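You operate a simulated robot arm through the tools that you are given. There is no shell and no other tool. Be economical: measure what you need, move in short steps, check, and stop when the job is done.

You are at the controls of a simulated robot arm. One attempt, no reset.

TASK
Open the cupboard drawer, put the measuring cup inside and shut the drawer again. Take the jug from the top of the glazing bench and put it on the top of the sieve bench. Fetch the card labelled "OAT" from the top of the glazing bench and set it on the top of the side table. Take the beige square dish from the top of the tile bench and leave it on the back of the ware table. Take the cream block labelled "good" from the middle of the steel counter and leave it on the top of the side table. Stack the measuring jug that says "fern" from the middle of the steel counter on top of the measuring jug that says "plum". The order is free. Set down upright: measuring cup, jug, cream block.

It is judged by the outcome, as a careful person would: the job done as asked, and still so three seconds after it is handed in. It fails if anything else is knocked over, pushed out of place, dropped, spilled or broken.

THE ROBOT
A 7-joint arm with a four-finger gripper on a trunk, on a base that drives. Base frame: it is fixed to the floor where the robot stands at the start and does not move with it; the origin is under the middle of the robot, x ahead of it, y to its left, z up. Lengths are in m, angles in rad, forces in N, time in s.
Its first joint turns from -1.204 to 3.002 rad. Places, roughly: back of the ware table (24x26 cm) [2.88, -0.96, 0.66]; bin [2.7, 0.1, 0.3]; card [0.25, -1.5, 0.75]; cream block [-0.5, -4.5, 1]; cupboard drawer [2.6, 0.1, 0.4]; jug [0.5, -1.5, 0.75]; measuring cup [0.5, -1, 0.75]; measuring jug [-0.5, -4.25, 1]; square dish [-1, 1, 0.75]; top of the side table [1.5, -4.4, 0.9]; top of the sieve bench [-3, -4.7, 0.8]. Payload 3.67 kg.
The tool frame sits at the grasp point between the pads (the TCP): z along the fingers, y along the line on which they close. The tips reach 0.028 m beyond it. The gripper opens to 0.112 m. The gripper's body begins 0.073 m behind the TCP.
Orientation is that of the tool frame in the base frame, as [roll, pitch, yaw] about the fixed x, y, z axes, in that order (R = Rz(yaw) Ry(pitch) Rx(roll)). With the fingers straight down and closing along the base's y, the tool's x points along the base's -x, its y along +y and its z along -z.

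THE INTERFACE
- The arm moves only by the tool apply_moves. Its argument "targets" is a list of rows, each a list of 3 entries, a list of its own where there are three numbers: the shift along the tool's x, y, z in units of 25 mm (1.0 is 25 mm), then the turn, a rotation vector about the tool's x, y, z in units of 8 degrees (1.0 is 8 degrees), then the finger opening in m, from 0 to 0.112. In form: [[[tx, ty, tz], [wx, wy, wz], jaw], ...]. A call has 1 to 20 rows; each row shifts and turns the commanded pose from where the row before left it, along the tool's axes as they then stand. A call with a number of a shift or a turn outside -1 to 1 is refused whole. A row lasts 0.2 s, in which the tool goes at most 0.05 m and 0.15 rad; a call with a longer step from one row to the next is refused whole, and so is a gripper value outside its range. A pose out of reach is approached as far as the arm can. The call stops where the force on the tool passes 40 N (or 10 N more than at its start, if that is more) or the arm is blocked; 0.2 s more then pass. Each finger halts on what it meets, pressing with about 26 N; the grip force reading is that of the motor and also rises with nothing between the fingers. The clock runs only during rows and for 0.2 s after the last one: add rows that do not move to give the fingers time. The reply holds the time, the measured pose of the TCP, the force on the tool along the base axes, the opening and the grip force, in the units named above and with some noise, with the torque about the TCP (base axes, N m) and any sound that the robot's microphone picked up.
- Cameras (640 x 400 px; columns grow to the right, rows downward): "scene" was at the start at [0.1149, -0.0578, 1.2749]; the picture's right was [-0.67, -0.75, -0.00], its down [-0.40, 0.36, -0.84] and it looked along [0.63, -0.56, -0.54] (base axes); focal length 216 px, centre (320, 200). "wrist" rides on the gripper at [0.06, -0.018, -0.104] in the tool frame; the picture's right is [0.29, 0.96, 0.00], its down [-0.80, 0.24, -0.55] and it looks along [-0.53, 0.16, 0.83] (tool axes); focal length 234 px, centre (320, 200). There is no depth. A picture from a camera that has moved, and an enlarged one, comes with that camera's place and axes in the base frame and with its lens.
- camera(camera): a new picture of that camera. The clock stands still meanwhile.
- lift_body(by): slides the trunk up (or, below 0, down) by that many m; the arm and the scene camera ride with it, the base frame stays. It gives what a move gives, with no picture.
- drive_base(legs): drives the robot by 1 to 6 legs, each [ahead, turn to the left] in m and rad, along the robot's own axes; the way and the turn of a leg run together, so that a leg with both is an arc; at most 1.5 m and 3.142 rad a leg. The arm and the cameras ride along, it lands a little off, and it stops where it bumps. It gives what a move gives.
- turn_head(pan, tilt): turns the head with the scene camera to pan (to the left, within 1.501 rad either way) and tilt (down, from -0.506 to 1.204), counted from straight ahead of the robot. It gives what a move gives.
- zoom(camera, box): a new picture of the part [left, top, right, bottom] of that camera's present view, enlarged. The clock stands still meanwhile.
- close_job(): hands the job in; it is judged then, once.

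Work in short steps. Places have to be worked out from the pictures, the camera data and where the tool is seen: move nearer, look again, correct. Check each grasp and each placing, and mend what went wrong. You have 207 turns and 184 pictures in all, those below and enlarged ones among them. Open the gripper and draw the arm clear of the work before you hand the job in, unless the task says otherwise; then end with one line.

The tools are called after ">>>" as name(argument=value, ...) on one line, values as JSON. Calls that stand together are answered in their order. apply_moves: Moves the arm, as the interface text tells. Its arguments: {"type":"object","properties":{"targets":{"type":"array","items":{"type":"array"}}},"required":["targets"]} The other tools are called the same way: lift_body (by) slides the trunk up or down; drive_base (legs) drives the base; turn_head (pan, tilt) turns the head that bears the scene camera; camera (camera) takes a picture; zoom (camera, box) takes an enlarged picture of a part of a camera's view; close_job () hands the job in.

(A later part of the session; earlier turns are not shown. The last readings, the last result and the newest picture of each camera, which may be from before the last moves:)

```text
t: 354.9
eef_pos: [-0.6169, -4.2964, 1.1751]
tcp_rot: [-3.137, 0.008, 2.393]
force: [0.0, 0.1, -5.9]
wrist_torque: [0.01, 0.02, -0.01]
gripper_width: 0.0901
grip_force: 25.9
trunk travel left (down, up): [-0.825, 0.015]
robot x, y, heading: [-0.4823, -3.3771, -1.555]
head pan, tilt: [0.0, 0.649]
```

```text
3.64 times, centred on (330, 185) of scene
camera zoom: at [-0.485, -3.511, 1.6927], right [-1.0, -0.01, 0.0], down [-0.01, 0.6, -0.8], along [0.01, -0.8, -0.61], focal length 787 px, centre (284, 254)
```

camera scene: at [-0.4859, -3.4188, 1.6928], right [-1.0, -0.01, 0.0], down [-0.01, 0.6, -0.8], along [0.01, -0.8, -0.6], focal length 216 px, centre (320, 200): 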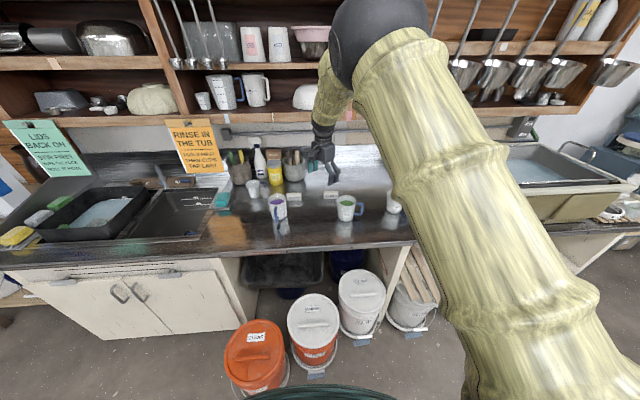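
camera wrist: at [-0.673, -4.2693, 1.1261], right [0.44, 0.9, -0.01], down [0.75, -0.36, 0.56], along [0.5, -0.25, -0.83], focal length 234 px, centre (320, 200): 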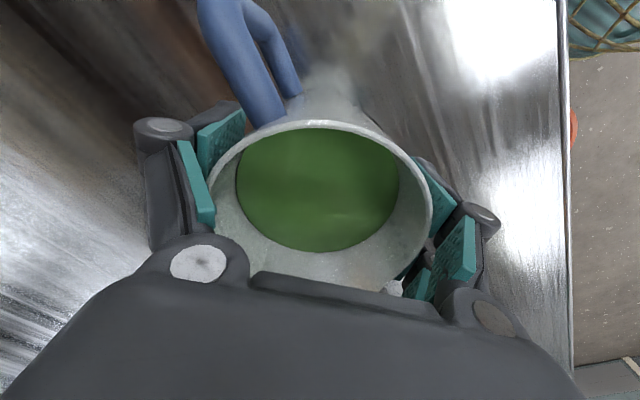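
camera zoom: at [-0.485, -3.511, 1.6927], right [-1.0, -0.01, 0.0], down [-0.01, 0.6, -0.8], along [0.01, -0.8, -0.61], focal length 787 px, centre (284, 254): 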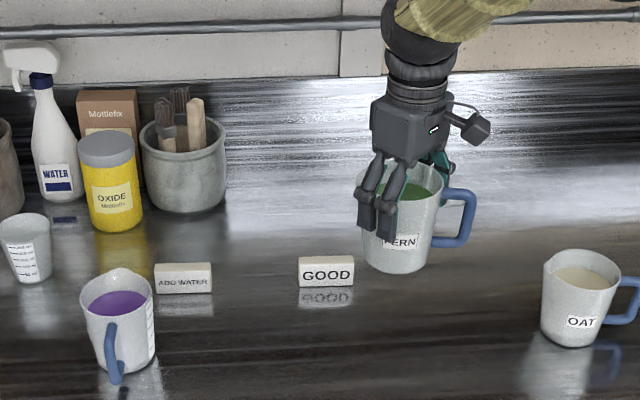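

Carry the fern jug over to the plum jug at ≈[-0.263,-4.308], slowly.

>>> apply_moves(targets=[[[-0.3, 0.26, 0], [0, 0, 0], 0.065], [[-0.5, 0.43, 0], [0, 0, 0], 0.065], [[-0.66, 0.57, 0], [0, 0, 0], 0.065], [[-0.66, 0.57, 0], [0, 0, 0], 0.065], [[-0.66, 0.57, 0], [0, 0, 0], 0.065], [[-0.66, 0.57, 0], [0, 0, 0], 0.065], [[-0.66, 0.57, 0], [0, 0, 0], 0.065], [[-0.66, 0.57, 0], [0, 0, 0], 0.065], [[-0.66, 0.57, 0], [0, 0, 0], 0.065], [[-0.66, 0.57, 0], [0, 0, 0], 0.065], [[-0.66, 0.57, 0], [0, 0, 0], 0.065], [[-0.66, 0.57, 0], [0, 0, 0], 0.065], [[-0.66, 0.57, 0], [0, 0, 0], 0.065], [[-0.66, 0.57, 0], [0, 0, 0], 0.065], [[-0.66, 0.57, 0], [0, 0, 0], 0.065], [[-0.66, 0.57, 0], [0, 0, 0], 0.065], [[-0.5, 0.43, 0], [0, 0, 0], 0.065], [[-0.2, 0.18, 0], [0, 0, 0], 0.065]])

>>> zoom(camera="scene", box=[220, 150, 340, 240])

>>> camera(camera="wrist")

```text
t: 358.6
eef_pos: [-0.2614, -4.3106, 1.1782]
tcp_rot: [-3.136, 0.008, 2.39]
force: [-0.4, -0.3, -5.8]
wrist_torque: [0.02, 0.01, 0.01]
gripper_width: 0.09
grip_force: 26.4
trunk travel left (down, up): [-0.825, 0.015]
robot x, y, heading: [-0.4834, -3.3731, -1.564]
head pan, tilt: [0.0, 0.649]
```

```text
4.44 times, centred on (280, 195) of scene
camera zoom: at [-0.4845, -3.5112, 1.6927], right [-1.0, -0.01, 0.0], down [-0.01, 0.61, -0.8], along [0.01, -0.8, -0.61], focal length 962 px, centre (498, 222)
```

zoom: 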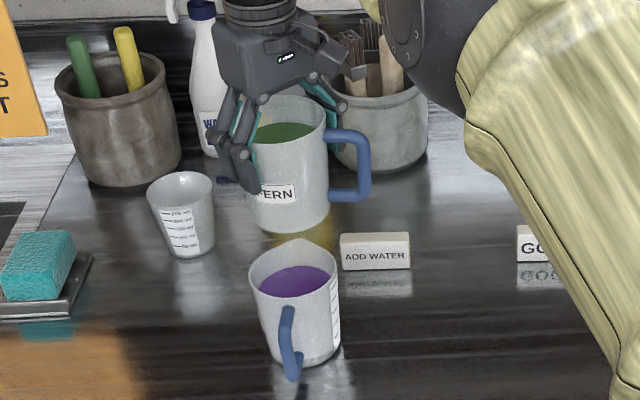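

```text
55 pictures are left
camera wrist: at [-0.3194, -4.2817, 1.2811], right [0.44, 0.9, -0.01], down [0.75, -0.36, 0.56], along [0.5, -0.25, -0.83], focal length 234 px, centre (320, 200)
```

wrist: 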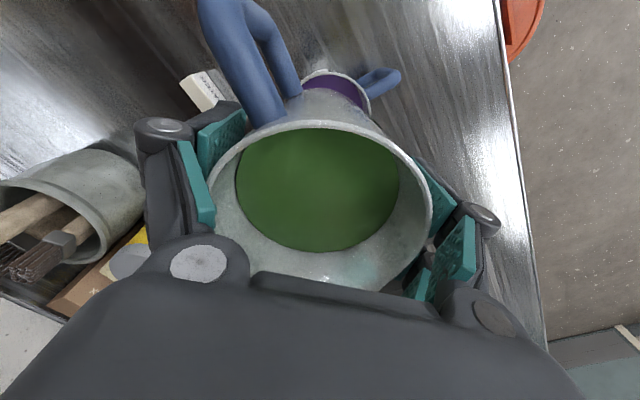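

Alignment looks good (plum ≈[-0.258,-4.309]). Lower slowly watching for contact.

>>> apply_moves(targets=[[[0, 0, 0.4], [0, 0, 0], 0.065], [[0, 0, 0.4], [0, 0, 0], 0.065], [[0, 0, 0.3], [0, 0, 0], 0.065], [[0, 0, 0.2], [0, 0, 0], 0.065], [[0, 0, 0.2], [0, 0, 0], 0.065], [[0, 0, 0.15], [0, 0, 0], 0.065], [[0, 0, 0.15], [0, 0, 0], 0.065]])

>>> zoom(camera="scene", box=[220, 150, 340, 240])

```text
t: 360.2
eef_pos: [-0.2598, -4.3096, 1.1328]
tcp_rot: [-3.136, 0.007, 2.393]
force: [-0.3, -0.7, -6.6]
wrist_torque: [0.04, -0.02, -0.04]
gripper_width: 0.0898
grip_force: 26.1
trunk travel left (down, up): [-0.825, 0.015]
robot x, y, heading: [-0.482, -3.3749, -1.554]
head pan, tilt: [0.0, 0.649]
```

```text
4.44 times, centred on (280, 195) of scene
camera zoom: at [-0.4843, -3.5115, 1.6927], right [-1.0, -0.01, 0.0], down [-0.01, 0.61, -0.8], along [0.01, -0.8, -0.61], focal length 962 px, centre (498, 222)
```

zoom: 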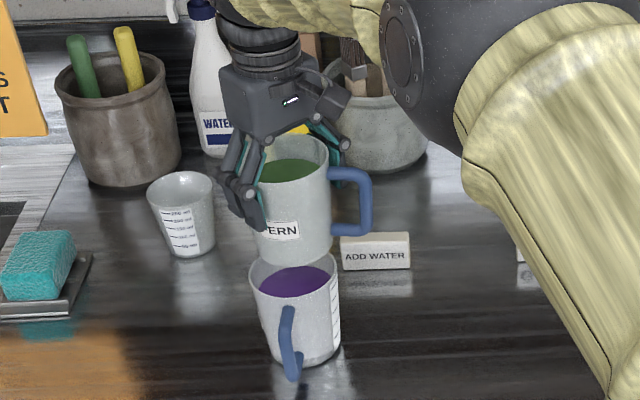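

>>> apply_moves(targets=[[[0, 0, 0.15], [0, 0, 0], 0.065], [[0, 0, 0.15], [0, 0, 0], 0.065], [[0, 0, 0.15], [0, 0, 0], 0.065], [[0, 0, 0.15], [0, 0, 0], 0.065], [[0, 0, 0.12], [0, 0, 0], 0.065], [[0, 0, 0.12], [0, 0, 0], 0.065]])

>>> zoom(camera="scene", box=[250, 170, 330, 240])

```text
t: 361.6
eef_pos: [-0.2602, -4.31, 1.1119]
tcp_rot: [-3.135, 0.007, 2.392]
force: [0.6, 0.3, -6.4]
wrist_torque: [0.09, 0.02, 0.0]
gripper_width: 0.0902
grip_force: 26.1
trunk travel left (down, up): [-0.825, 0.015]
robot x, y, heading: [-0.487, -3.376, -1.562]
head pan, tilt: [0.0, 0.649]
```

```text
5.71 times, centred on (290, 205) of scene
camera zoom: at [-0.4844, -3.5113, 1.6927], right [-1.0, -0.01, 0.0], down [-0.01, 0.61, -0.8], along [0.01, -0.8, -0.61], focal length 1237 px, centre (491, 171)
```

zoom: 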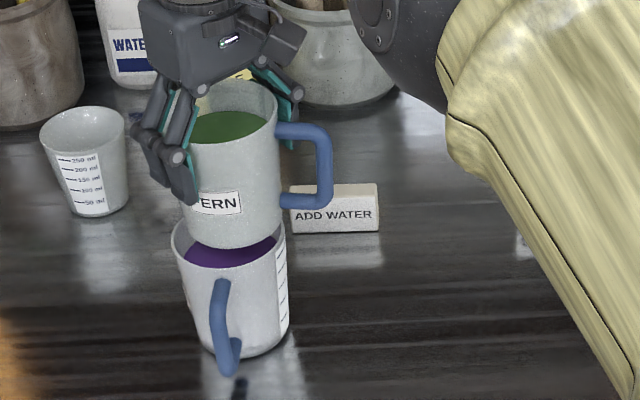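

>>> apply_moves(targets=[[[0, 0, 0.12], [0, 0, 0], 0.065], [[0, 0, 0.12], [0, 0, 0], 0.065], [[0, 0, 0.12], [0, 0, 0], 0.065], [[0, 0, 0.12], [0, 0, 0], 0.065]])

>>> zoom(camera="scene", box=[250, 170, 330, 240])

```text
t: 362.6
eef_pos: [-0.2613, -4.3101, 1.1044]
tcp_rot: [-3.132, 0.013, 2.393]
force: [0.1, -2.6, 10.9]
wrist_torque: [0.33, 0.04, 0.12]
gripper_width: 0.0904
grip_force: 25.5
trunk travel left (down, up): [-0.825, 0.015]
robot x, y, heading: [-0.4834, -3.3734, -1.562]
head pan, tilt: [0.0, 0.649]
```

```text
5.71 times, centred on (290, 205) of scene
camera zoom: at [-0.4848, -3.5096, 1.6932], right [-1.0, -0.01, 0.0], down [-0.01, 0.6, -0.8], along [0.01, -0.8, -0.6], focal length 1237 px, centre (491, 171)
```

zoom: 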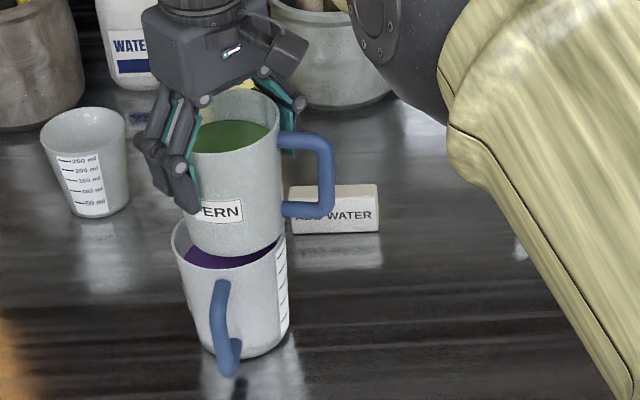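

Contact begins; the base seems offset slightly back/right. Raise a little, shift ~5 mm along tool y, and lower again.

>>> apply_moves(targets=[[[0, 0, -0.25], [0, 0, 0], 0.065], [[0, 0.2, 0], [0, 0, 0], 0.065], [[0, 0, 0.12], [0, 0, 0], 0.065], [[0, 0, 0.12], [0, 0, 0], 0.065], [[0, 0, 0.12], [0, 0, 0], 0.065], [[0, 0, 0.12], [0, 0, 0], 0.065]])

>>> zoom(camera="scene", box=[250, 170, 330, 240])

```text
t: 364.1
eef_pos: [-0.2589, -4.3062, 1.0967]
tcp_rot: [-3.134, 0.012, 2.394]
force: [0.6, 1.7, 13.3]
wrist_torque: [-0.15, -0.08, 0.17]
gripper_width: 0.0896
grip_force: 25.9
trunk travel left (down, up): [-0.825, 0.015]
robot x, y, heading: [-0.4835, -3.3741, -1.56]
head pan, tilt: [0.0, 0.649]
```

```text
5.71 times, centred on (290, 205) of scene
camera zoom: at [-0.4849, -3.5087, 1.693], right [-1.0, -0.01, 0.0], down [-0.01, 0.6, -0.8], along [0.01, -0.8, -0.6], focal length 1237 px, centre (491, 171)
```

zoom: 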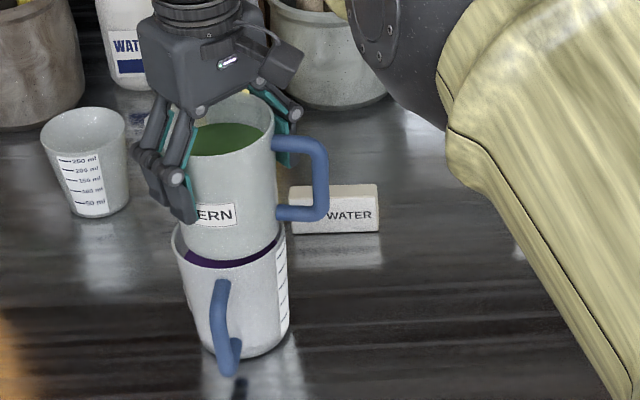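

Centered better and slightly nested. Continue down gently to confirm firm seating.

>>> apply_moves(targets=[[[0, 0, 0.1], [0, 0, 0], 0.065], [[0, 0, 0.1], [0, 0, 0], 0.065], [[0, 0, 0.1], [0, 0, 0], 0.065], [[0, 0, 0.1], [0, 0, 0], 0.065]])

>>> zoom(camera="scene", box=[250, 170, 330, 240])

```text
t: 364.8
eef_pos: [-0.2591, -4.3078, 1.0949]
tcp_rot: [-3.13, 0.017, 2.393]
force: [-0.1, 6.2, 17.7]
wrist_torque: [0.21, -0.1, 0.07]
gripper_width: 0.0901
grip_force: 25.9
trunk travel left (down, up): [-0.825, 0.015]
robot x, y, heading: [-0.4835, -3.3738, -1.556]
head pan, tilt: [0.0, 0.649]
stopped in row 3: the force on the tool passed its limit at 43 N (the readings are from after the stop); the commanded pose is now the measured one
```

```text
5.71 times, centred on (290, 205) of scene
camera zoom: at [-0.4849, -3.5087, 1.6927], right [-1.0, -0.01, 0.0], down [-0.01, 0.6, -0.8], along [0.01, -0.8, -0.6], focal length 1237 px, centre (491, 171)
```

zoom: 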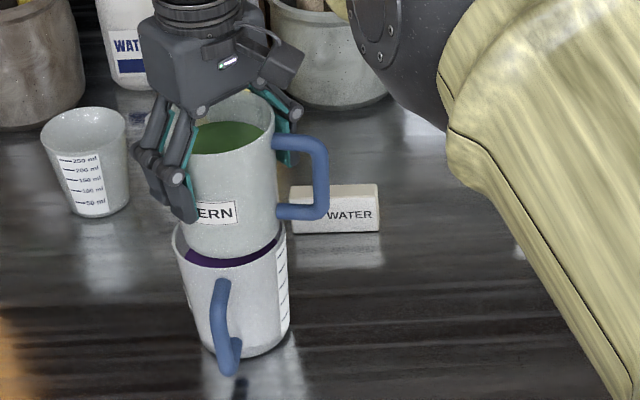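

Firmly seated. Open slowly and check.

>>> apply_moves(targets=[[[0, 0, 0], [0, 0, 0], 0.085], [[0, 0, 0], [0, 0, 0], 0.092], [[0, 0, 0], [0, 0, 0], 0.1], [[0, 0, 0], [0, 0, 0], 0.112], [[0, 0, 0], [0, 0, 0], 0.112]])

>>> zoom(camera="scene", box=[250, 170, 330, 240])

>>> camera(camera="wrist")

```text
t: 366.0
eef_pos: [-0.2585, -4.3081, 1.0921]
tcp_rot: [-3.133, 0.014, 2.391]
force: [-0.2, -0.2, 0.5]
wrist_torque: [0.01, -0.02, 0.02]
gripper_width: 0.1117
grip_force: 0.0
trunk travel left (down, up): [-0.825, 0.015]
robot x, y, heading: [-0.4827, -3.3753, -1.56]
head pan, tilt: [0.0, 0.649]
```

```text
5.71 times, centred on (290, 205) of scene
camera zoom: at [-0.4845, -3.5106, 1.6927], right [-1.0, -0.01, 0.0], down [-0.01, 0.6, -0.8], along [0.01, -0.8, -0.6], focal length 1237 px, centre (491, 171)
```

zoom: 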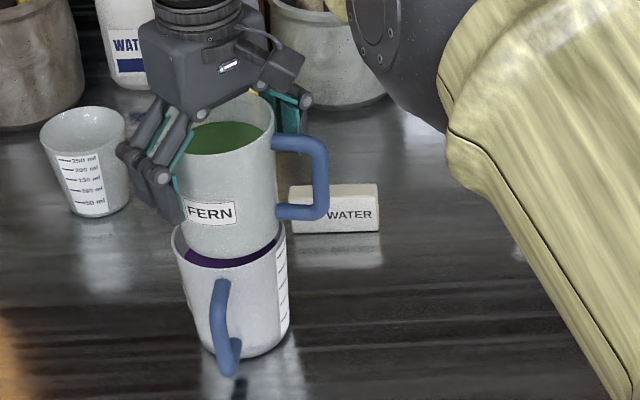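

```text
48 pictures are left
camera wrist: at [-0.3153, -4.279, 1.1952], right [0.44, 0.9, -0.01], down [0.75, -0.36, 0.56], along [0.5, -0.26, -0.83], focal length 234 px, centre (320, 200)
```

wrist: 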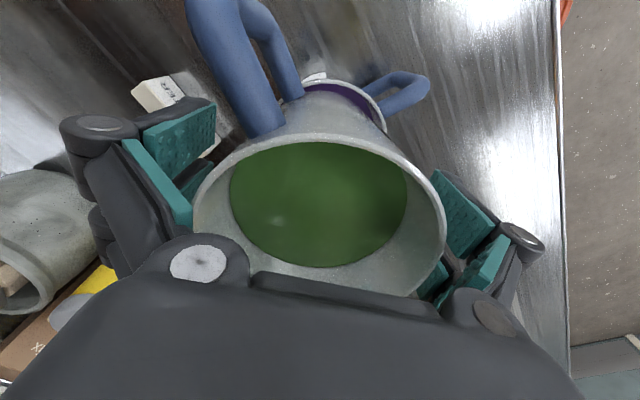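

Stack stands on its own. Withdraw straight up slowly.

>>> apply_moves(targets=[[[0, 0, -0.2], [0, 0, 0], 0.112], [[0, 0, -0.3], [0, 0, 0], 0.112], [[0, 0, -0.3], [0, 0, 0], 0.112], [[0, 0, -0.4], [0, 0, 0], 0.112], [[0, 0, -0.5], [0, 0, 0], 0.112], [[0, 0, -0.6], [0, 0, 0], 0.112], [[0, 0, -0.8], [0, 0, 0], 0.112], [[0, 0, -0.8], [0, 0, 0], 0.112], [[0, 0, -0.8], [0, 0, 0], 0.112]])

>>> camera(camera="scene")

```text
t: 368.0
eef_pos: [-0.2584, -4.3039, 1.2083]
tcp_rot: [-3.131, 0.014, 2.39]
force: [-0.9, -1.0, 0.1]
wrist_torque: [-0.03, 0.0, -0.01]
gripper_width: 0.112
grip_force: 0.0
trunk travel left (down, up): [-0.825, 0.015]
robot x, y, heading: [-0.4854, -3.3774, -1.562]
head pan, tilt: [0.0, 0.649]
```

```text
47 pictures are left
camera scene: at [-0.4847, -3.5098, 1.6928], right [-1.0, -0.01, 0.0], down [-0.01, 0.6, -0.8], along [0.01, -0.8, -0.6], focal length 216 px, centre (320, 200)
```

scene: 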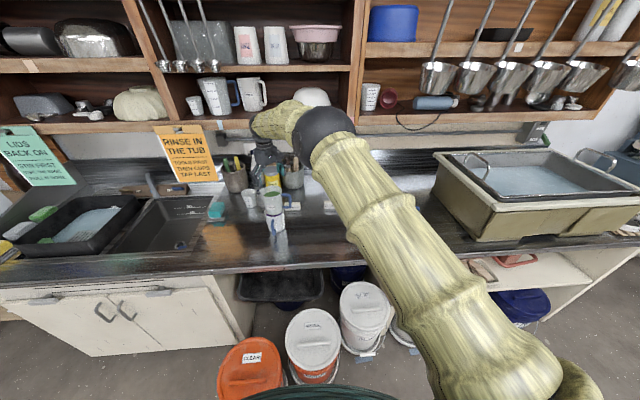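

Stack is stable. The "GOOD" block lies at ≈[-0.55,-4.50], beyond reach from here because of the floor buckets; retract, square the gripper, and go to stand at about [-0.83,-3.57].

>>> apply_moves(targets=[[[0.83, 0.55, 0], [0, 0, 0], 0.1], [[0.83, 0.55, 0], [0, 0, 0], 0.1], [[0.83, 0.55, 0], [0, 0, 0], 0.1], [[0.83, 0.55, 0], [0, 0, 0], 0.1], [[0.83, 0.55, 0], [0, 0, 0], 0.1], [[0.83, 0.55, 0], [0, 0, 0], 0.1], [[0.83, 0.55, 0], [0, 0, 0], 0.1], [[0.83, 0.55, 0], [0, 0, 0], 0.1], [[0, 0, 0], [0, 0, 1], 0.1], [[0, 0, 0], [0, 0, 1], 0.1], [[0, 0, 0], [0, 0, 1], 0.1], [[0, 0, 0], [0, 0, 1], 0.1], [[0, 0, 0], [0, 0, 1], 0.1], [[0, 0, 0], [0, 0, 0.9], 0.1]])

>>> drive_base(legs=[[-0.2, 0], [0, -0.73], [0.4, 0], [0, 0.73]])

>>> turn_head(pan=0.0, tilt=0.75)

>>> camera(camera="scene")

```text
t: 371.2
eef_pos: [-0.3421, -4.1351, 1.2223]
tcp_rot: [3.054, -0.012, 1.492]
force: [0.0, 0.8, -0.5]
wrist_torque: [0.03, 0.03, -0.04]
gripper_width: 0.1
grip_force: 0.1
trunk travel left (down, up): [-0.825, 0.015]
robot x, y, heading: [-0.4824, -3.3744, -1.558]
head pan, tilt: [0.0, 0.649]
stopped in row 14: the arm was blocked; the commanded pose is now the measured one
```

```text
t: 378.7
eef_pos: [-0.6073, -4.2298, 1.2224]
tcp_rot: [3.054, -0.01, 1.485]
force: [0.8, -0.4, -0.2]
wrist_torque: [0.02, 0.04, -0.01]
gripper_width: 0.0999
grip_force: 0.0
trunk travel left (down, up): [-0.825, 0.015]
robot x, y, heading: [-0.7434, -3.469, -1.566]
head pan, tilt: [0.0, 0.649]
```

```text
t: 379.4
eef_pos: [-0.6082, -4.2298, 1.2231]
tcp_rot: [3.054, -0.009, 1.485]
force: [-0.2, 0.1, 1.0]
wrist_torque: [0.01, -0.04, 0.05]
gripper_width: 0.1
grip_force: 0.1
trunk travel left (down, up): [-0.825, 0.015]
robot x, y, heading: [-0.7445, -3.4684, -1.565]
head pan, tilt: [0.0, 0.75]
```

```text
46 pictures are left
camera scene: at [-0.747, -3.6, 1.6842], right [-1.0, 0.0, 0.0], down [0.0, 0.68, -0.73], along [0.0, -0.73, -0.68], focal length 216 px, centre (320, 200)
```

scene: 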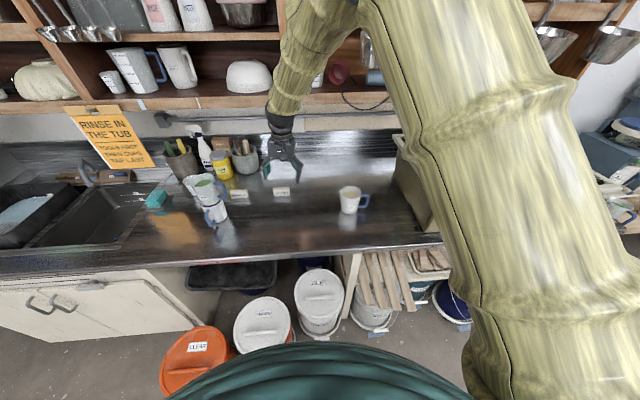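

Buckets are farther back than feared. Drive 12 cm ahead and view the block from the wrist.

>>> drive_base(legs=[[0.12, 0]])

>>> apply_moves(targets=[[[0, 0.5, 0.6], [0.4, 0, 0], 0.1], [[0, 0.5, 1], [0.2, 0, 0], 0.1], [[0, 0.5, 1], [0, 0, 0], 0.1], [[0, 0.5, 1], [0, 0, 0], 0.1]])

>>> camera(camera="wrist")

```text
t: 380.6
eef_pos: [-0.6092, -4.3518, 1.2238]
tcp_rot: [3.055, -0.01, 1.483]
force: [-0.2, -0.1, 0.5]
wrist_torque: [0.02, -0.04, 0.01]
gripper_width: 0.0999
grip_force: 0.0
trunk travel left (down, up): [-0.825, 0.015]
robot x, y, heading: [-0.7438, -3.59, -1.57]
head pan, tilt: [0.0, 0.75]
```

```text
t: 381.8
eef_pos: [-0.5792, -4.3703, 1.1489]
tcp_rot: [3.094, -0.021, 1.442]
force: [-0.3, -0.1, -0.1]
wrist_torque: [-0.01, -0.04, 0.0]
gripper_width: 0.1001
grip_force: 0.0
trunk travel left (down, up): [-0.825, 0.015]
robot x, y, heading: [-0.746, -3.589, -1.563]
head pan, tilt: [0.0, 0.75]
stopped in row 4: the arm was blocked; the commanded pose is now the measured one
```

```text
45 pictures are left
camera wrist: at [-0.5954, -4.3107, 1.2526], right [0.99, 0.16, 0.05], down [0.11, -0.83, 0.55], along [0.13, -0.53, -0.83], focal length 234 px, centre (320, 200)
```

wrist: 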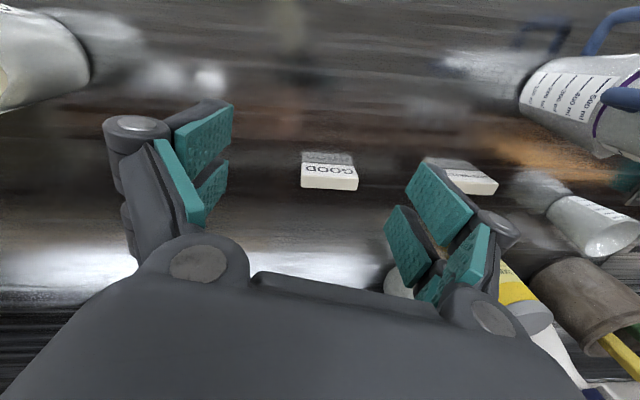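

The arm reports "blocked"; check whether the elbow touches the shelf.

>>> turn_head(pan=0.25, tilt=0.15)

>>> camera(camera="scene")

```text
t: 382.8
eef_pos: [-0.5782, -4.3724, 1.1494]
tcp_rot: [3.094, -0.021, 1.442]
force: [-0.3, -0.4, 0.0]
wrist_torque: [0.04, -0.01, 0.02]
gripper_width: 0.1
grip_force: 0.1
trunk travel left (down, up): [-0.825, 0.015]
robot x, y, heading: [-0.7474, -3.5874, -1.568]
head pan, tilt: [0.25, 0.15]
```

```text
44 pictures are left
camera scene: at [-0.7243, -3.7266, 1.7385], right [-0.97, -0.25, 0.0], down [-0.04, 0.15, -0.99], along [0.25, -0.96, -0.15], focal length 216 px, centre (320, 200)
```

scene: 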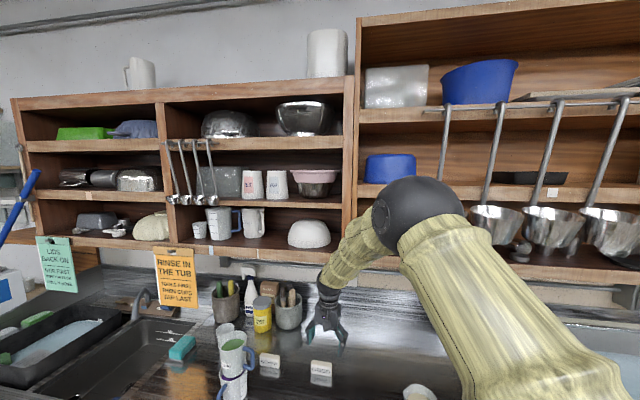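

No contact with the shelf—just a joint limit. Block at ≈[-0.535,-4.485], ~8.8 cm wide. Move outward over it, leveling and aligning.

>>> apply_moves(targets=[[[-0.7, 0.3, 0], [0, 0, -0.4], 0.112], [[-0.7, 0.4, 0], [0.2, 0, -0.4], 0.112], [[-0.7, 0.4, 0], [0.14, 0, -0.35], 0.112], [[-0.7, 0.4, 0], [0, 0, 0], 0.112], [[-0.7, 0.4, 0], [0, 0, 0], 0.112], [[-0.7, 0.4, 0], [0, 0, 0], 0.112], [[0, 0, 1], [0, 0, 0], 0.112], [[0, 0, 1], [0, 0, 0], 0.112]])

>>> camera(camera="wrist")

```text
t: 384.6
eef_pos: [-0.5217, -4.4763, 1.0982]
tcp_rot: [3.14, -0.016, 1.603]
force: [0.7, -0.7, -0.1]
wrist_torque: [0.01, -0.01, 0.05]
gripper_width: 0.112
grip_force: 0.1
trunk travel left (down, up): [-0.825, 0.015]
robot x, y, heading: [-0.745, -3.5843, -1.57]
head pan, tilt: [0.25, 0.15]
```

```text
43 pictures are left
camera wrist: at [-0.5414, -4.4189, 1.2023], right [0.95, 0.32, 0.01], down [0.27, -0.8, 0.54], along [0.18, -0.51, -0.84], focal length 234 px, centre (320, 200)
```

wrist: 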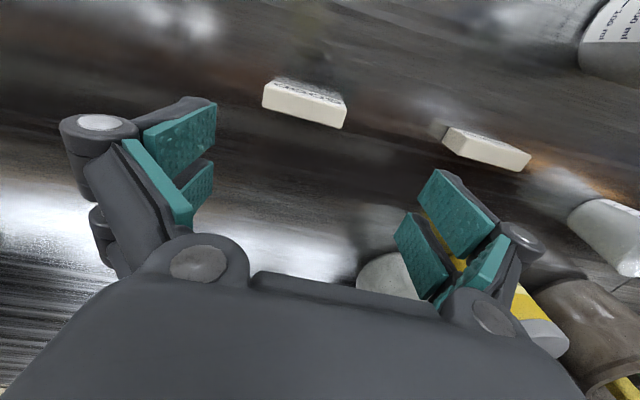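

Re-center on the block (−1.8 cm x) and descend.

>>> apply_moves(targets=[[[0, -0.72, 0.8], [0, 0, 0], 0.112], [[0, 0, 1], [0, 0, 0], 0.112], [[0, 0, 1], [0, 0, 0], 0.112], [[0, 0, 1], [0, 0, 0], 0.112], [[0, 0, 0.8], [0, 0, 0], 0.112]])

>>> camera(camera="wrist")

```text
t: 385.8
eef_pos: [-0.5369, -4.4716, 0.981]
tcp_rot: [3.139, -0.017, 1.605]
force: [-0.2, -0.3, -0.1]
wrist_torque: [0.01, -0.02, 0.01]
gripper_width: 0.1119
grip_force: 0.0
trunk travel left (down, up): [-0.825, 0.015]
robot x, y, heading: [-0.743, -3.5873, -1.568]
head pan, tilt: [0.25, 0.15]
```

```text
42 pictures are left
camera wrist: at [-0.5587, -4.4147, 1.0859], right [0.95, 0.32, 0.01], down [0.27, -0.8, 0.54], along [0.18, -0.51, -0.84], focal length 234 px, centre (320, 200)
```

wrist: 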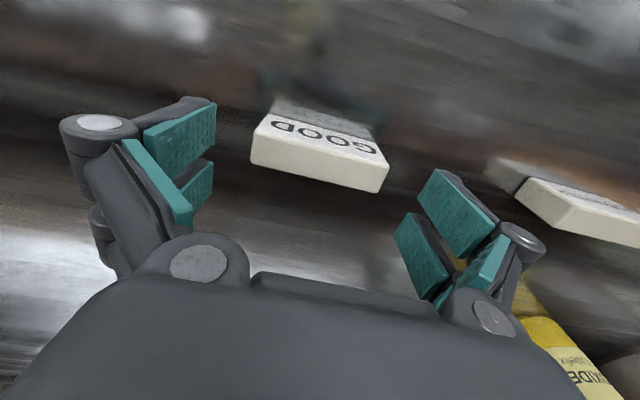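

Aligned. Descend further in small steps.

>>> apply_moves(targets=[[[0, 0, 0.6], [0, 0, 0], 0.112], [[0, 0, 0.5], [0, 0, 0], 0.112], [[0, 0, 0.4], [0, 0, 0], 0.112], [[0, 0, 0.3], [0, 0, 0], 0.112], [[0, 0, 0.2], [0, 0, 0], 0.112]])

>>> camera(camera="wrist")

```text
t: 387.0
eef_pos: [-0.5389, -4.4734, 0.9325]
tcp_rot: [3.139, -0.014, 1.604]
force: [1.0, 0.3, 0.0]
wrist_torque: [0.0, 0.01, -0.02]
gripper_width: 0.1118
grip_force: 0.1
trunk travel left (down, up): [-0.825, 0.015]
robot x, y, heading: [-0.7464, -3.5893, -1.571]
head pan, tilt: [0.25, 0.15]
```

```text
41 pictures are left
camera wrist: at [-0.5601, -4.4152, 1.0374], right [0.95, 0.32, 0.01], down [0.27, -0.8, 0.54], along [0.18, -0.51, -0.84], focal length 234 px, centre (320, 200)
```

wrist: 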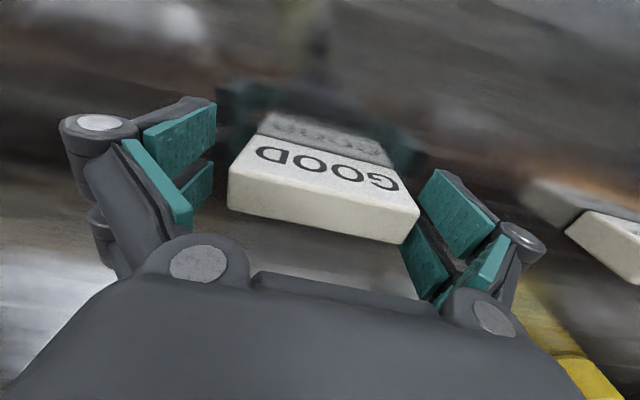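

Fingers straddle the block. Close.

>>> apply_moves(targets=[[[0, 0, 0], [0, 0, 0], 0.1], [[0, 0, 0], [0, 0, 0], 0.085], [[0, 0, 0], [0, 0, 0], 0.07], [[0, 0, 0], [0, 0, 0], 0.06], [[0, 0, 0], [0, 0, 0], 0.06], [[0, 0, -0.2], [0, 0, 0], 0.06], [[0, 0, -0.4], [0, 0, 0], 0.06], [[0, 0, -0.6], [0, 0, 0], 0.06]])

>>> camera(camera="wrist")

```text
t: 388.8
eef_pos: [-0.5373, -4.4737, 0.9639]
tcp_rot: [3.139, -0.016, 1.604]
force: [0.1, -0.3, 0.0]
wrist_torque: [0.05, -0.03, -0.01]
gripper_width: 0.0844
grip_force: 26.1
trunk travel left (down, up): [-0.825, 0.015]
robot x, y, heading: [-0.7443, -3.5887, -1.569]
head pan, tilt: [0.25, 0.15]
```

```text
40 pictures are left
camera wrist: at [-0.5601, -4.416, 1.0679], right [0.95, 0.32, 0.01], down [0.27, -0.8, 0.54], along [0.18, -0.51, -0.84], focal length 234 px, centre (320, 200)
```

wrist: 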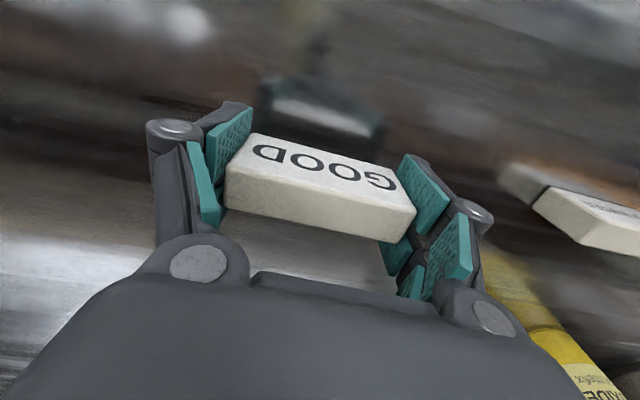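

Block gripped. Lift, retract, back out, then head to the side table.

>>> apply_moves(targets=[[[0, 0, -0.7], [0, 0, 0], 0.06], [[0, 0, -0.9], [0, 0, 0], 0.06], [[0, 0, -0.9], [0, 0, 0], 0.06], [[0, 0, -0.9], [0, 0, 0], 0.06], [[0, 0, -0.9], [0, 0, 0], 0.06], [[0, 0, -0.9], [0, 0, 0], 0.06], [[0, 0, -0.9], [0, 0, 0], 0.06], [[0, 0, -0.7], [0, 0, 0], 0.06]])

>>> drive_base(legs=[[-0.55, 0], [0, 1.57]])

>>> turn_head(pan=-0.5, tilt=0.5)

>>> camera(camera="scene")

```text
t: 390.6
eef_pos: [-0.5376, -4.4748, 1.1324]
tcp_rot: [3.139, -0.012, 1.605]
force: [-0.2, 0.2, -1.0]
wrist_torque: [-0.01, -0.02, 0.02]
gripper_width: 0.0842
grip_force: 25.5
trunk travel left (down, up): [-0.825, 0.015]
robot x, y, heading: [-0.7448, -3.5904, -1.572]
head pan, tilt: [0.25, 0.15]
```

```text
t: 397.7
eef_pos: [0.1218, -2.7872, 1.1326]
tcp_rot: [3.141, -0.014, -3.04]
force: [0.0, 0.3, -0.7]
wrist_torque: [-0.01, 0.02, 0.01]
gripper_width: 0.0843
grip_force: 26.0
trunk travel left (down, up): [-0.825, 0.015]
robot x, y, heading: [-0.7467, -3.0526, 0.073]
head pan, tilt: [0.25, 0.15]
```

```text
t: 398.8
eef_pos: [0.1224, -2.7866, 1.133]
tcp_rot: [3.14, -0.015, -3.04]
force: [1.5, 0.5, -1.0]
wrist_torque: [0.0, 0.0, -0.01]
gripper_width: 0.0842
grip_force: 25.9
trunk travel left (down, up): [-0.825, 0.015]
robot x, y, heading: [-0.7508, -3.0513, 0.069]
head pan, tilt: [-0.499, 0.499]
```

```text
39 pictures are left
camera scene: at [-0.6168, -3.0848, 1.7062], right [-0.41, -0.91, 0.0], down [-0.44, 0.2, -0.88], along [0.8, -0.36, -0.48], focal length 216 px, centre (320, 200)
```

scene: 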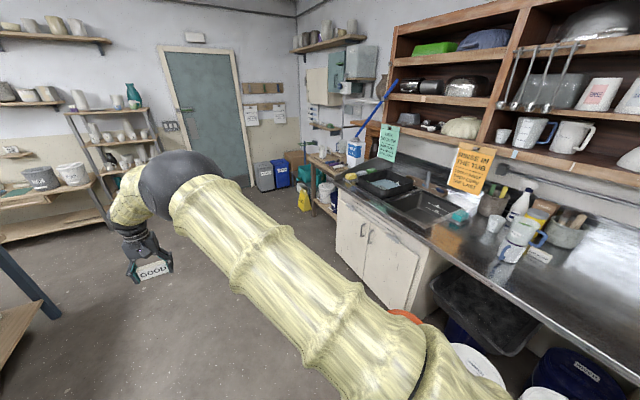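

Drive to in front of the side table.

>>> drive_base(legs=[[0, -0.17], [1.1, 0], [1.05, 0], [0, -1.46]])

>>> turn_head(pan=0.0, tilt=0.6)

>>> camera(camera="scene")

```text
t: 413.5
eef_pos: [1.4964, -4.1642, 1.1332]
tcp_rot: [3.142, -0.015, 1.562]
force: [-0.4, 0.1, 0.0]
wrist_torque: [-0.01, 0.0, 0.01]
gripper_width: 0.0844
grip_force: 26.2
trunk travel left (down, up): [-0.825, 0.015]
robot x, y, heading: [1.3279, -3.2667, -1.608]
head pan, tilt: [-0.499, 0.499]
```

```text
t: 414.4
eef_pos: [1.4967, -4.1643, 1.132]
tcp_rot: [3.14, -0.013, 1.561]
force: [-0.5, 0.6, -0.5]
wrist_torque: [0.02, 0.01, -0.03]
gripper_width: 0.0846
grip_force: 25.7
trunk travel left (down, up): [-0.825, 0.015]
robot x, y, heading: [1.3287, -3.2675, -1.61]
head pan, tilt: [0.0, 0.6]
```

```text
38 pictures are left
camera scene: at [1.3209, -3.406, 1.6971], right [-1.0, 0.04, 0.0], down [0.02, 0.56, -0.83], along [-0.03, -0.82, -0.57], focal length 216 px, centre (320, 200)
```

scene: 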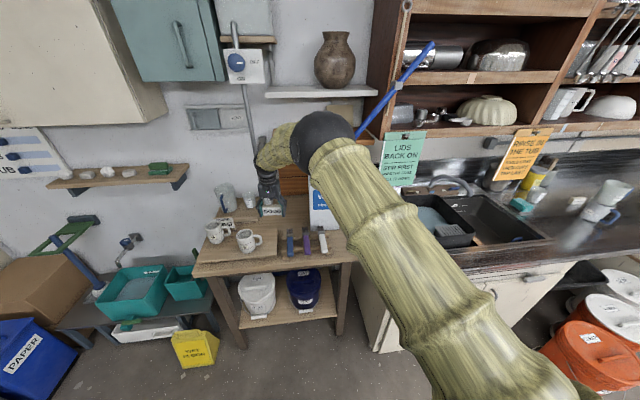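

>>> zoom(camera="scene", box=[180, 160, 380, 285])

>>> camera(camera="wrist")

```text
3.20 times, centred on (280, 222) of scene
camera zoom: at [1.3209, -3.406, 1.6971], right [-1.0, 0.04, 0.0], down [0.02, 0.56, -0.83], along [-0.03, -0.82, -0.57], focal length 693 px, centre (448, 128)
```

zoom: 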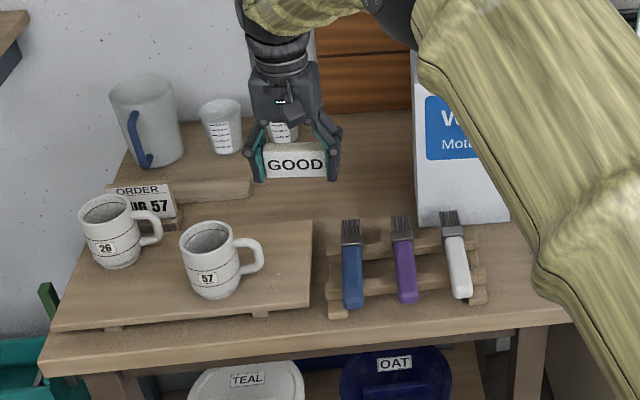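

```text
36 pictures are left
camera wrist: at [1.4784, -4.1054, 1.237], right [0.96, 0.28, 0.01], down [0.23, -0.81, 0.54], along [0.16, -0.52, -0.84], focal length 234 px, centre (320, 200)
```

wrist: 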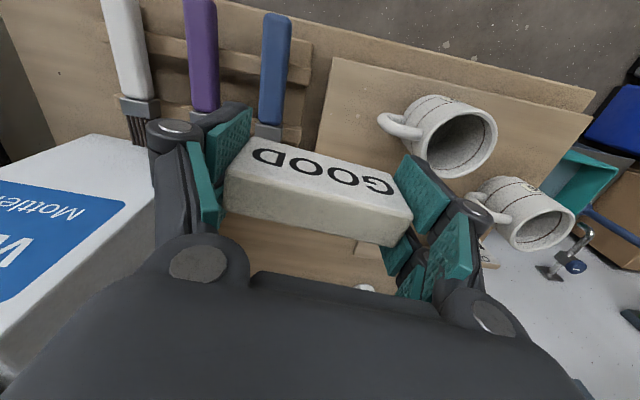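

Free area on the side table: x 1.37–1.60, y −4.26…−4.50. Drive closer for placing the block near [1.44,-4.41].

>>> drive_base(legs=[[0.22, 0]])

>>> apply_moves(targets=[[[0, -0.5, 0], [0, 0, 0], 0.06], [[0, -0.8, 0.5], [0, 0, 0], 0.06], [[0, -0.6, 1], [0, 0, 0], 0.06], [[-0.4, 0, 1], [0, 0, 0], 0.06], [[-0.4, 0, 1], [0, 0, 0], 0.06]])

>>> zoom(camera="scene", box=[180, 160, 380, 285])

>>> camera(camera="wrist")

```text
t: 416.2
eef_pos: [1.4872, -4.3772, 1.1293]
tcp_rot: [3.141, -0.022, 1.558]
force: [0.1, -0.6, -0.2]
wrist_torque: [0.03, 0.01, 0.05]
gripper_width: 0.0845
grip_force: 25.8
trunk travel left (down, up): [-0.825, 0.015]
robot x, y, heading: [1.3208, -3.486, -1.613]
head pan, tilt: [0.0, 0.6]
stopped in leg 1: the robot was blocked; the commanded pose is now the measured one
```

```text
t: 417.4
eef_pos: [1.4418, -4.3975, 1.0392]
tcp_rot: [-3.142, -0.021, 1.561]
force: [-0.1, -0.1, -1.6]
wrist_torque: [0.01, 0.04, 0.01]
gripper_width: 0.0846
grip_force: 26.1
trunk travel left (down, up): [-0.825, 0.015]
robot x, y, heading: [1.3217, -3.4873, -1.61]
head pan, tilt: [0.0, 0.6]
```

```text
3.20 times, centred on (280, 222) of scene
camera zoom: at [1.3122, -3.6263, 1.6968], right [-1.0, 0.04, 0.0], down [0.02, 0.57, -0.82], along [-0.03, -0.82, -0.57], focal length 693 px, centre (448, 128)
```

zoom: 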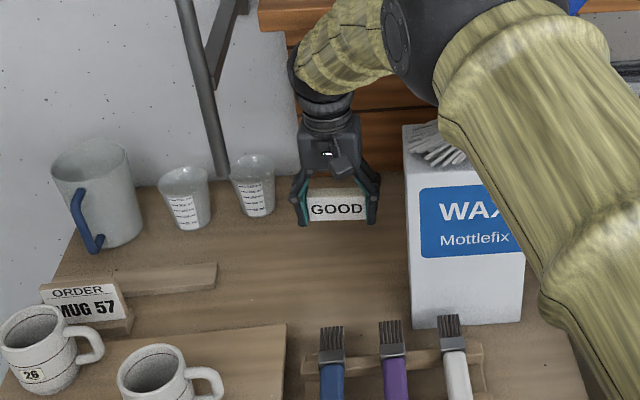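

```text
34 pictures are left
camera wrist: at [1.423, -4.3396, 1.1439], right [0.96, 0.28, 0.01], down [0.23, -0.81, 0.54], along [0.15, -0.51, -0.84], focal length 234 px, centre (320, 200)
```

wrist: 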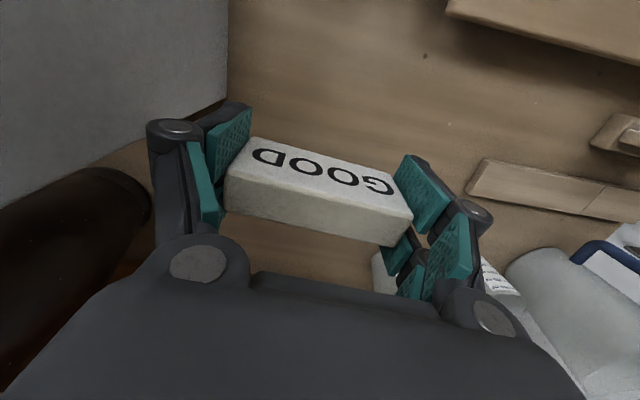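

Lower the block slowly to the table.

>>> apply_moves(targets=[[[0, 0.1, 0.6], [0, 0, 0], 0.06], [[0, 0.1, 0.6], [0, 0, 0], 0.06], [[0, 0, 0.6], [0, 0, 0], 0.06], [[0, 0, 0.5], [0, 0, 0], 0.06], [[0, 0, 0.3], [0, 0, 0], 0.06], [[0, 0, 0.2], [0, 0, 0], 0.06], [[0, 0, 0.2], [0, 0, 0], 0.06], [[0, 0, 0.15], [0, 0, 0], 0.06], [[0, 0, 0.15], [0, 0, 0], 0.06], [[0, 0, 0.15], [0, 0, 0], 0.06]])

>>> zoom(camera="scene", box=[240, 190, 340, 250])

```text
t: 419.6
eef_pos: [1.4457, -4.3948, 0.9533]
tcp_rot: [-3.141, -0.023, 1.561]
force: [-0.7, 0.0, -0.5]
wrist_torque: [0.03, 0.01, 0.0]
gripper_width: 0.0845
grip_force: 26.0
trunk travel left (down, up): [-0.825, 0.015]
robot x, y, heading: [1.3226, -3.4863, -1.612]
head pan, tilt: [0.0, 0.6]
```

```text
6.40 times, centred on (290, 220) of scene
camera zoom: at [1.3118, -3.6239, 1.6971], right [-1.0, 0.04, 0.0], down [0.02, 0.56, -0.82], along [-0.03, -0.82, -0.57], focal length 1386 px, centre (512, 72)
```

zoom: 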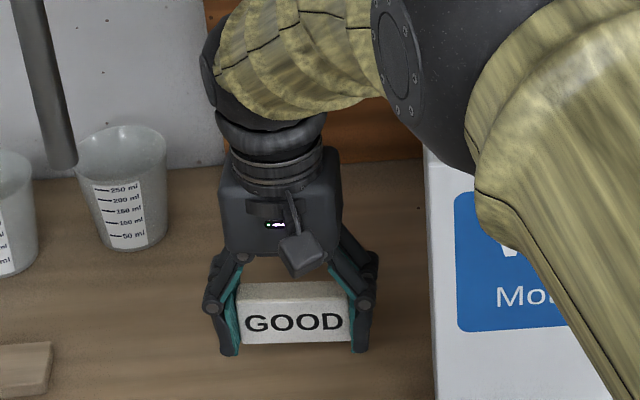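

>>> apply_moves(targets=[[[0, 0, 0.2], [0, 0, 0], 0.06], [[0, 0, 0.2], [0, 0, 0], 0.06], [[0, 0, 0.2], [0, 0, 0], 0.06], [[0, 0, 0.2], [0, 0, 0], 0.06], [[0, 0, 0.15], [0, 0, 0], 0.06], [[0, 0, 0.15], [0, 0, 0], 0.06], [[0, 0, 0.15], [0, 0, 0], 0.06], [[0, 0, 0.15], [0, 0, 0], 0.06], [[0, 0, 0.15], [0, 0, 0], 0.06], [[0, 0, 0.15], [0, 0, 0], 0.06], [[0, 0, 0.15], [0, 0, 0], 0.06], [[0, 0, 0.15], [0, 0, 0], 0.06]])

```text
t: 422.2
eef_pos: [1.4445, -4.3931, 0.9054]
tcp_rot: [-3.141, -0.022, 1.562]
force: [-0.3, 0.5, -0.1]
wrist_torque: [0.04, 0.02, 0.03]
gripper_width: 0.0843
grip_force: 25.7
trunk travel left (down, up): [-0.825, 0.015]
robot x, y, heading: [1.3197, -3.489, -1.61]
head pan, tilt: [0.0, 0.6]
```

>>> apply_moves(targets=[[[0, 0, 0.15], [0, 0, 0], 0.06], [[0, 0, 0.15], [0, 0, 0], 0.06], [[0, 0, 0.15], [0, 0, 0], 0.06], [[0, 0, 0.15], [0, 0, 0], 0.06], [[0, 0, 0.15], [0, 0, 0], 0.06], [[0, 0, 0.15], [0, 0, 0], 0.06], [[0, 0, 0.15], [0, 0, 0], 0.06], [[0, 0, 0.15], [0, 0, 0], 0.06], [[0, 0, 0.15], [0, 0, 0], 0.06], [[0, 0, 0.15], [0, 0, 0], 0.06], [[0, 0, 0.15], [0, 0, 0], 0.06], [[0, 0, 0.15], [0, 0, 0], 0.06]])

>>> zoom(camera="scene", box=[240, 190, 340, 250])

```text
t: 423.1
eef_pos: [1.4462, -4.3953, 0.8993]
tcp_rot: [3.141, -0.013, 1.563]
force: [-0.6, 9.3, 22.7]
wrist_torque: [-0.25, 0.79, -0.4]
gripper_width: 0.0847
grip_force: 26.5
trunk travel left (down, up): [-0.825, 0.015]
robot x, y, heading: [1.3187, -3.4863, -1.609]
head pan, tilt: [0.0, 0.6]
stopped in row 4: the force on the tool passed its limit at 45 N (the readings are from after the stop); the commanded pose is now the measured one
```

```text
6.40 times, centred on (290, 220) of scene
camera zoom: at [1.3113, -3.6208, 1.6973], right [-1.0, 0.04, 0.0], down [0.02, 0.56, -0.83], along [-0.03, -0.83, -0.56], focal length 1386 px, centre (512, 72)
```

zoom: 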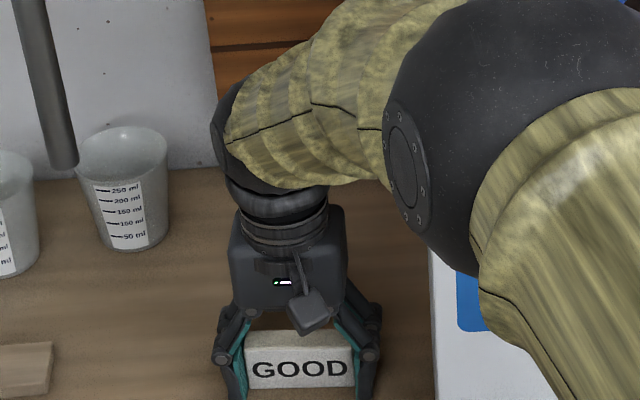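

Contact. Release the block and raise.

>>> apply_moves(targets=[[[0, 0, -0.08], [0, 0, 0], 0.075], [[0, 0, 0], [0, 0, 0], 0.09], [[0, 0, 0], [0, 0, 0], 0.1], [[0, 0, 0], [0, 0, 0], 0.106], [[0, 0, -0.3], [0, 0, 0], 0.106], [[0, 0, -0.5], [0, 0, 0], 0.106], [[0, 0, -0.8], [0, 0, 0], 0.106], [[0, 0, -1], [0, 0, 0], 0.106], [[0, 0, -1], [0, 0, 0], 0.106], [[0, 0, -1], [0, 0, 0], 0.106], [[0, 0, -1], [0, 0, 0], 0.106], [[0, 0, -1], [0, 0, 0], 0.106], [[0, 0, -1], [0, 0, 0], 0.106], [[0, 0, -1], [0, 0, 0], 0.106], [[0, 0, -1], [0, 0, 0], 0.106]])

>>> zoom(camera="scene", box=[200, 170, 360, 290])

```text
t: 426.5
eef_pos: [1.4443, -4.3607, 1.0653]
tcp_rot: [-3.136, -0.121, 1.564]
force: [-0.4, 0.5, 2.8]
wrist_torque: [-0.05, 0.01, 0.01]
gripper_width: 0.1059
grip_force: 0.0
trunk travel left (down, up): [-0.825, 0.015]
robot x, y, heading: [1.3199, -3.4846, -1.611]
head pan, tilt: [0.0, 0.6]
stopped in row 15: the arm was blocked; the commanded pose is now the measured one
```

```text
3.33 times, centred on (280, 230) of scene
camera zoom: at [1.3114, -3.6192, 1.7024], right [-1.0, 0.04, 0.0], down [0.02, 0.56, -0.83], along [-0.03, -0.83, -0.56], focal length 722 px, centre (453, 100)
```

zoom: 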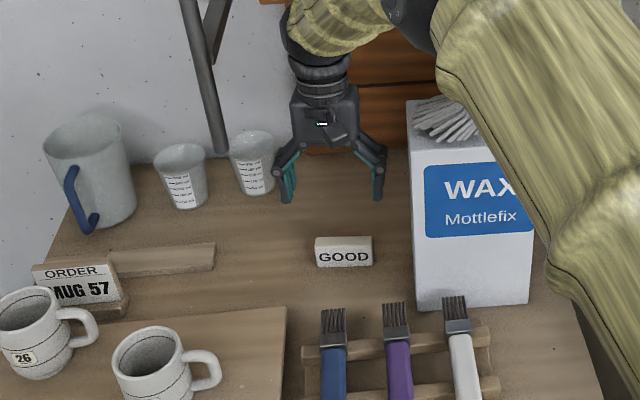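

Block is upright on the table. The arm seems to touch the shelf above; lower slightly, and retreat straight back.

>>> apply_moves(targets=[[[0.3, 0, 0.6], [0, 0, 0], 0.1], [[0.5, 0, 0.3], [0, 0, 0], 0.1]])

>>> turn_head(pan=0.0, tilt=0.1)

>>> camera(camera="scene")

```text
t: 427.1
eef_pos: [1.4448, -4.3359, 1.0399]
tcp_rot: [-3.136, -0.122, 1.564]
force: [-0.4, 0.5, 0.9]
wrist_torque: [-0.1, -0.02, 0.0]
gripper_width: 0.1001
grip_force: 0.2
trunk travel left (down, up): [-0.825, 0.015]
robot x, y, heading: [1.3162, -3.4869, -1.61]
head pan, tilt: [0.0, 0.6]
```

```text
t: 428.0
eef_pos: [1.4439, -4.3386, 1.037]
tcp_rot: [-3.136, -0.126, 1.563]
force: [0.8, 0.2, -0.1]
wrist_torque: [0.02, -0.01, 0.0]
gripper_width: 0.0997
grip_force: 0.1
trunk travel left (down, up): [-0.825, 0.015]
robot x, y, heading: [1.3222, -3.4878, -1.613]
head pan, tilt: [0.0, 0.099]
```

```text
30 pictures are left
camera scene: at [1.3117, -3.6262, 1.7432], right [-1.0, 0.04, 0.0], down [0.0, 0.1, -0.99], along [-0.04, -0.99, -0.1], focal length 216 px, centre (320, 200)
```

scene: 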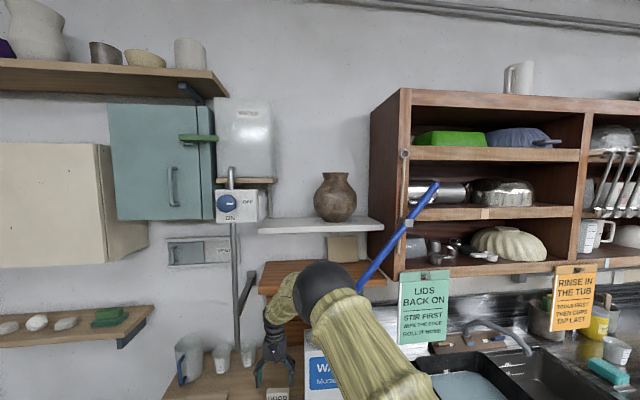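

Nothing displaced. Back straight away from the table.

>>> drive_base(legs=[[-0.5, 0]])

>>> apply_moves(targets=[[[0, 0, -0.5], [0, -0.45, 0], 0.08], [[0, 0, -0.8], [0, -0.42, 0], 0.08], [[0.5, 0, -0.8], [0, 0, 0], 0.08], [[0.5, 0, -0.8], [0, 0, 0], 0.08], [[0.5, 0, -0.8], [0, 0, 0], 0.08]])

>>> turn_head(pan=0.0, tilt=0.45)

>>> camera(camera="scene")

```text
t: 431.0
eef_pos: [1.4608, -3.8284, 1.0362]
tcp_rot: [-3.136, -0.125, 1.56]
force: [0.6, 0.4, 0.6]
wrist_torque: [-0.03, 0.01, 0.04]
gripper_width: 0.1001
grip_force: 0.1
trunk travel left (down, up): [-0.825, 0.015]
robot x, y, heading: [1.3435, -2.9762, -1.619]
head pan, tilt: [0.0, 0.099]
```

```text
t: 432.2
eef_pos: [1.449, -3.793, 1.1168]
tcp_rot: [3.14, -0.028, 1.538]
force: [0.1, 0.0, 0.5]
wrist_torque: [-0.04, -0.02, 0.01]
gripper_width: 0.0802
grip_force: 0.1
trunk travel left (down, up): [-0.825, 0.015]
robot x, y, heading: [1.3453, -2.9719, -1.616]
head pan, tilt: [0.0, 0.099]
```

```text
t: 433.0
eef_pos: [1.4501, -3.7937, 1.1195]
tcp_rot: [3.135, -0.025, 1.539]
force: [-0.8, 0.0, -0.4]
wrist_torque: [-0.02, 0.02, -0.01]
gripper_width: 0.0799
grip_force: 0.0
trunk travel left (down, up): [-0.825, 0.015]
robot x, y, heading: [1.3376, -2.974, -1.618]
head pan, tilt: [0.0, 0.45]
```

```text
29 pictures are left
camera scene: at [1.3332, -3.1156, 1.7107], right [-1.0, 0.05, 0.0], down [0.02, 0.43, -0.9], along [-0.04, -0.9, -0.43], focal length 216 px, centre (320, 200)
```

scene: 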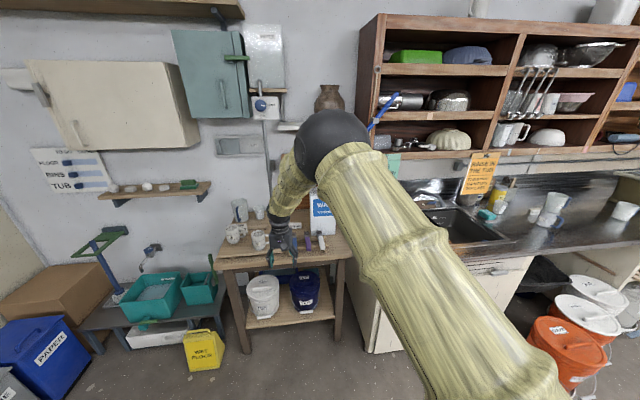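

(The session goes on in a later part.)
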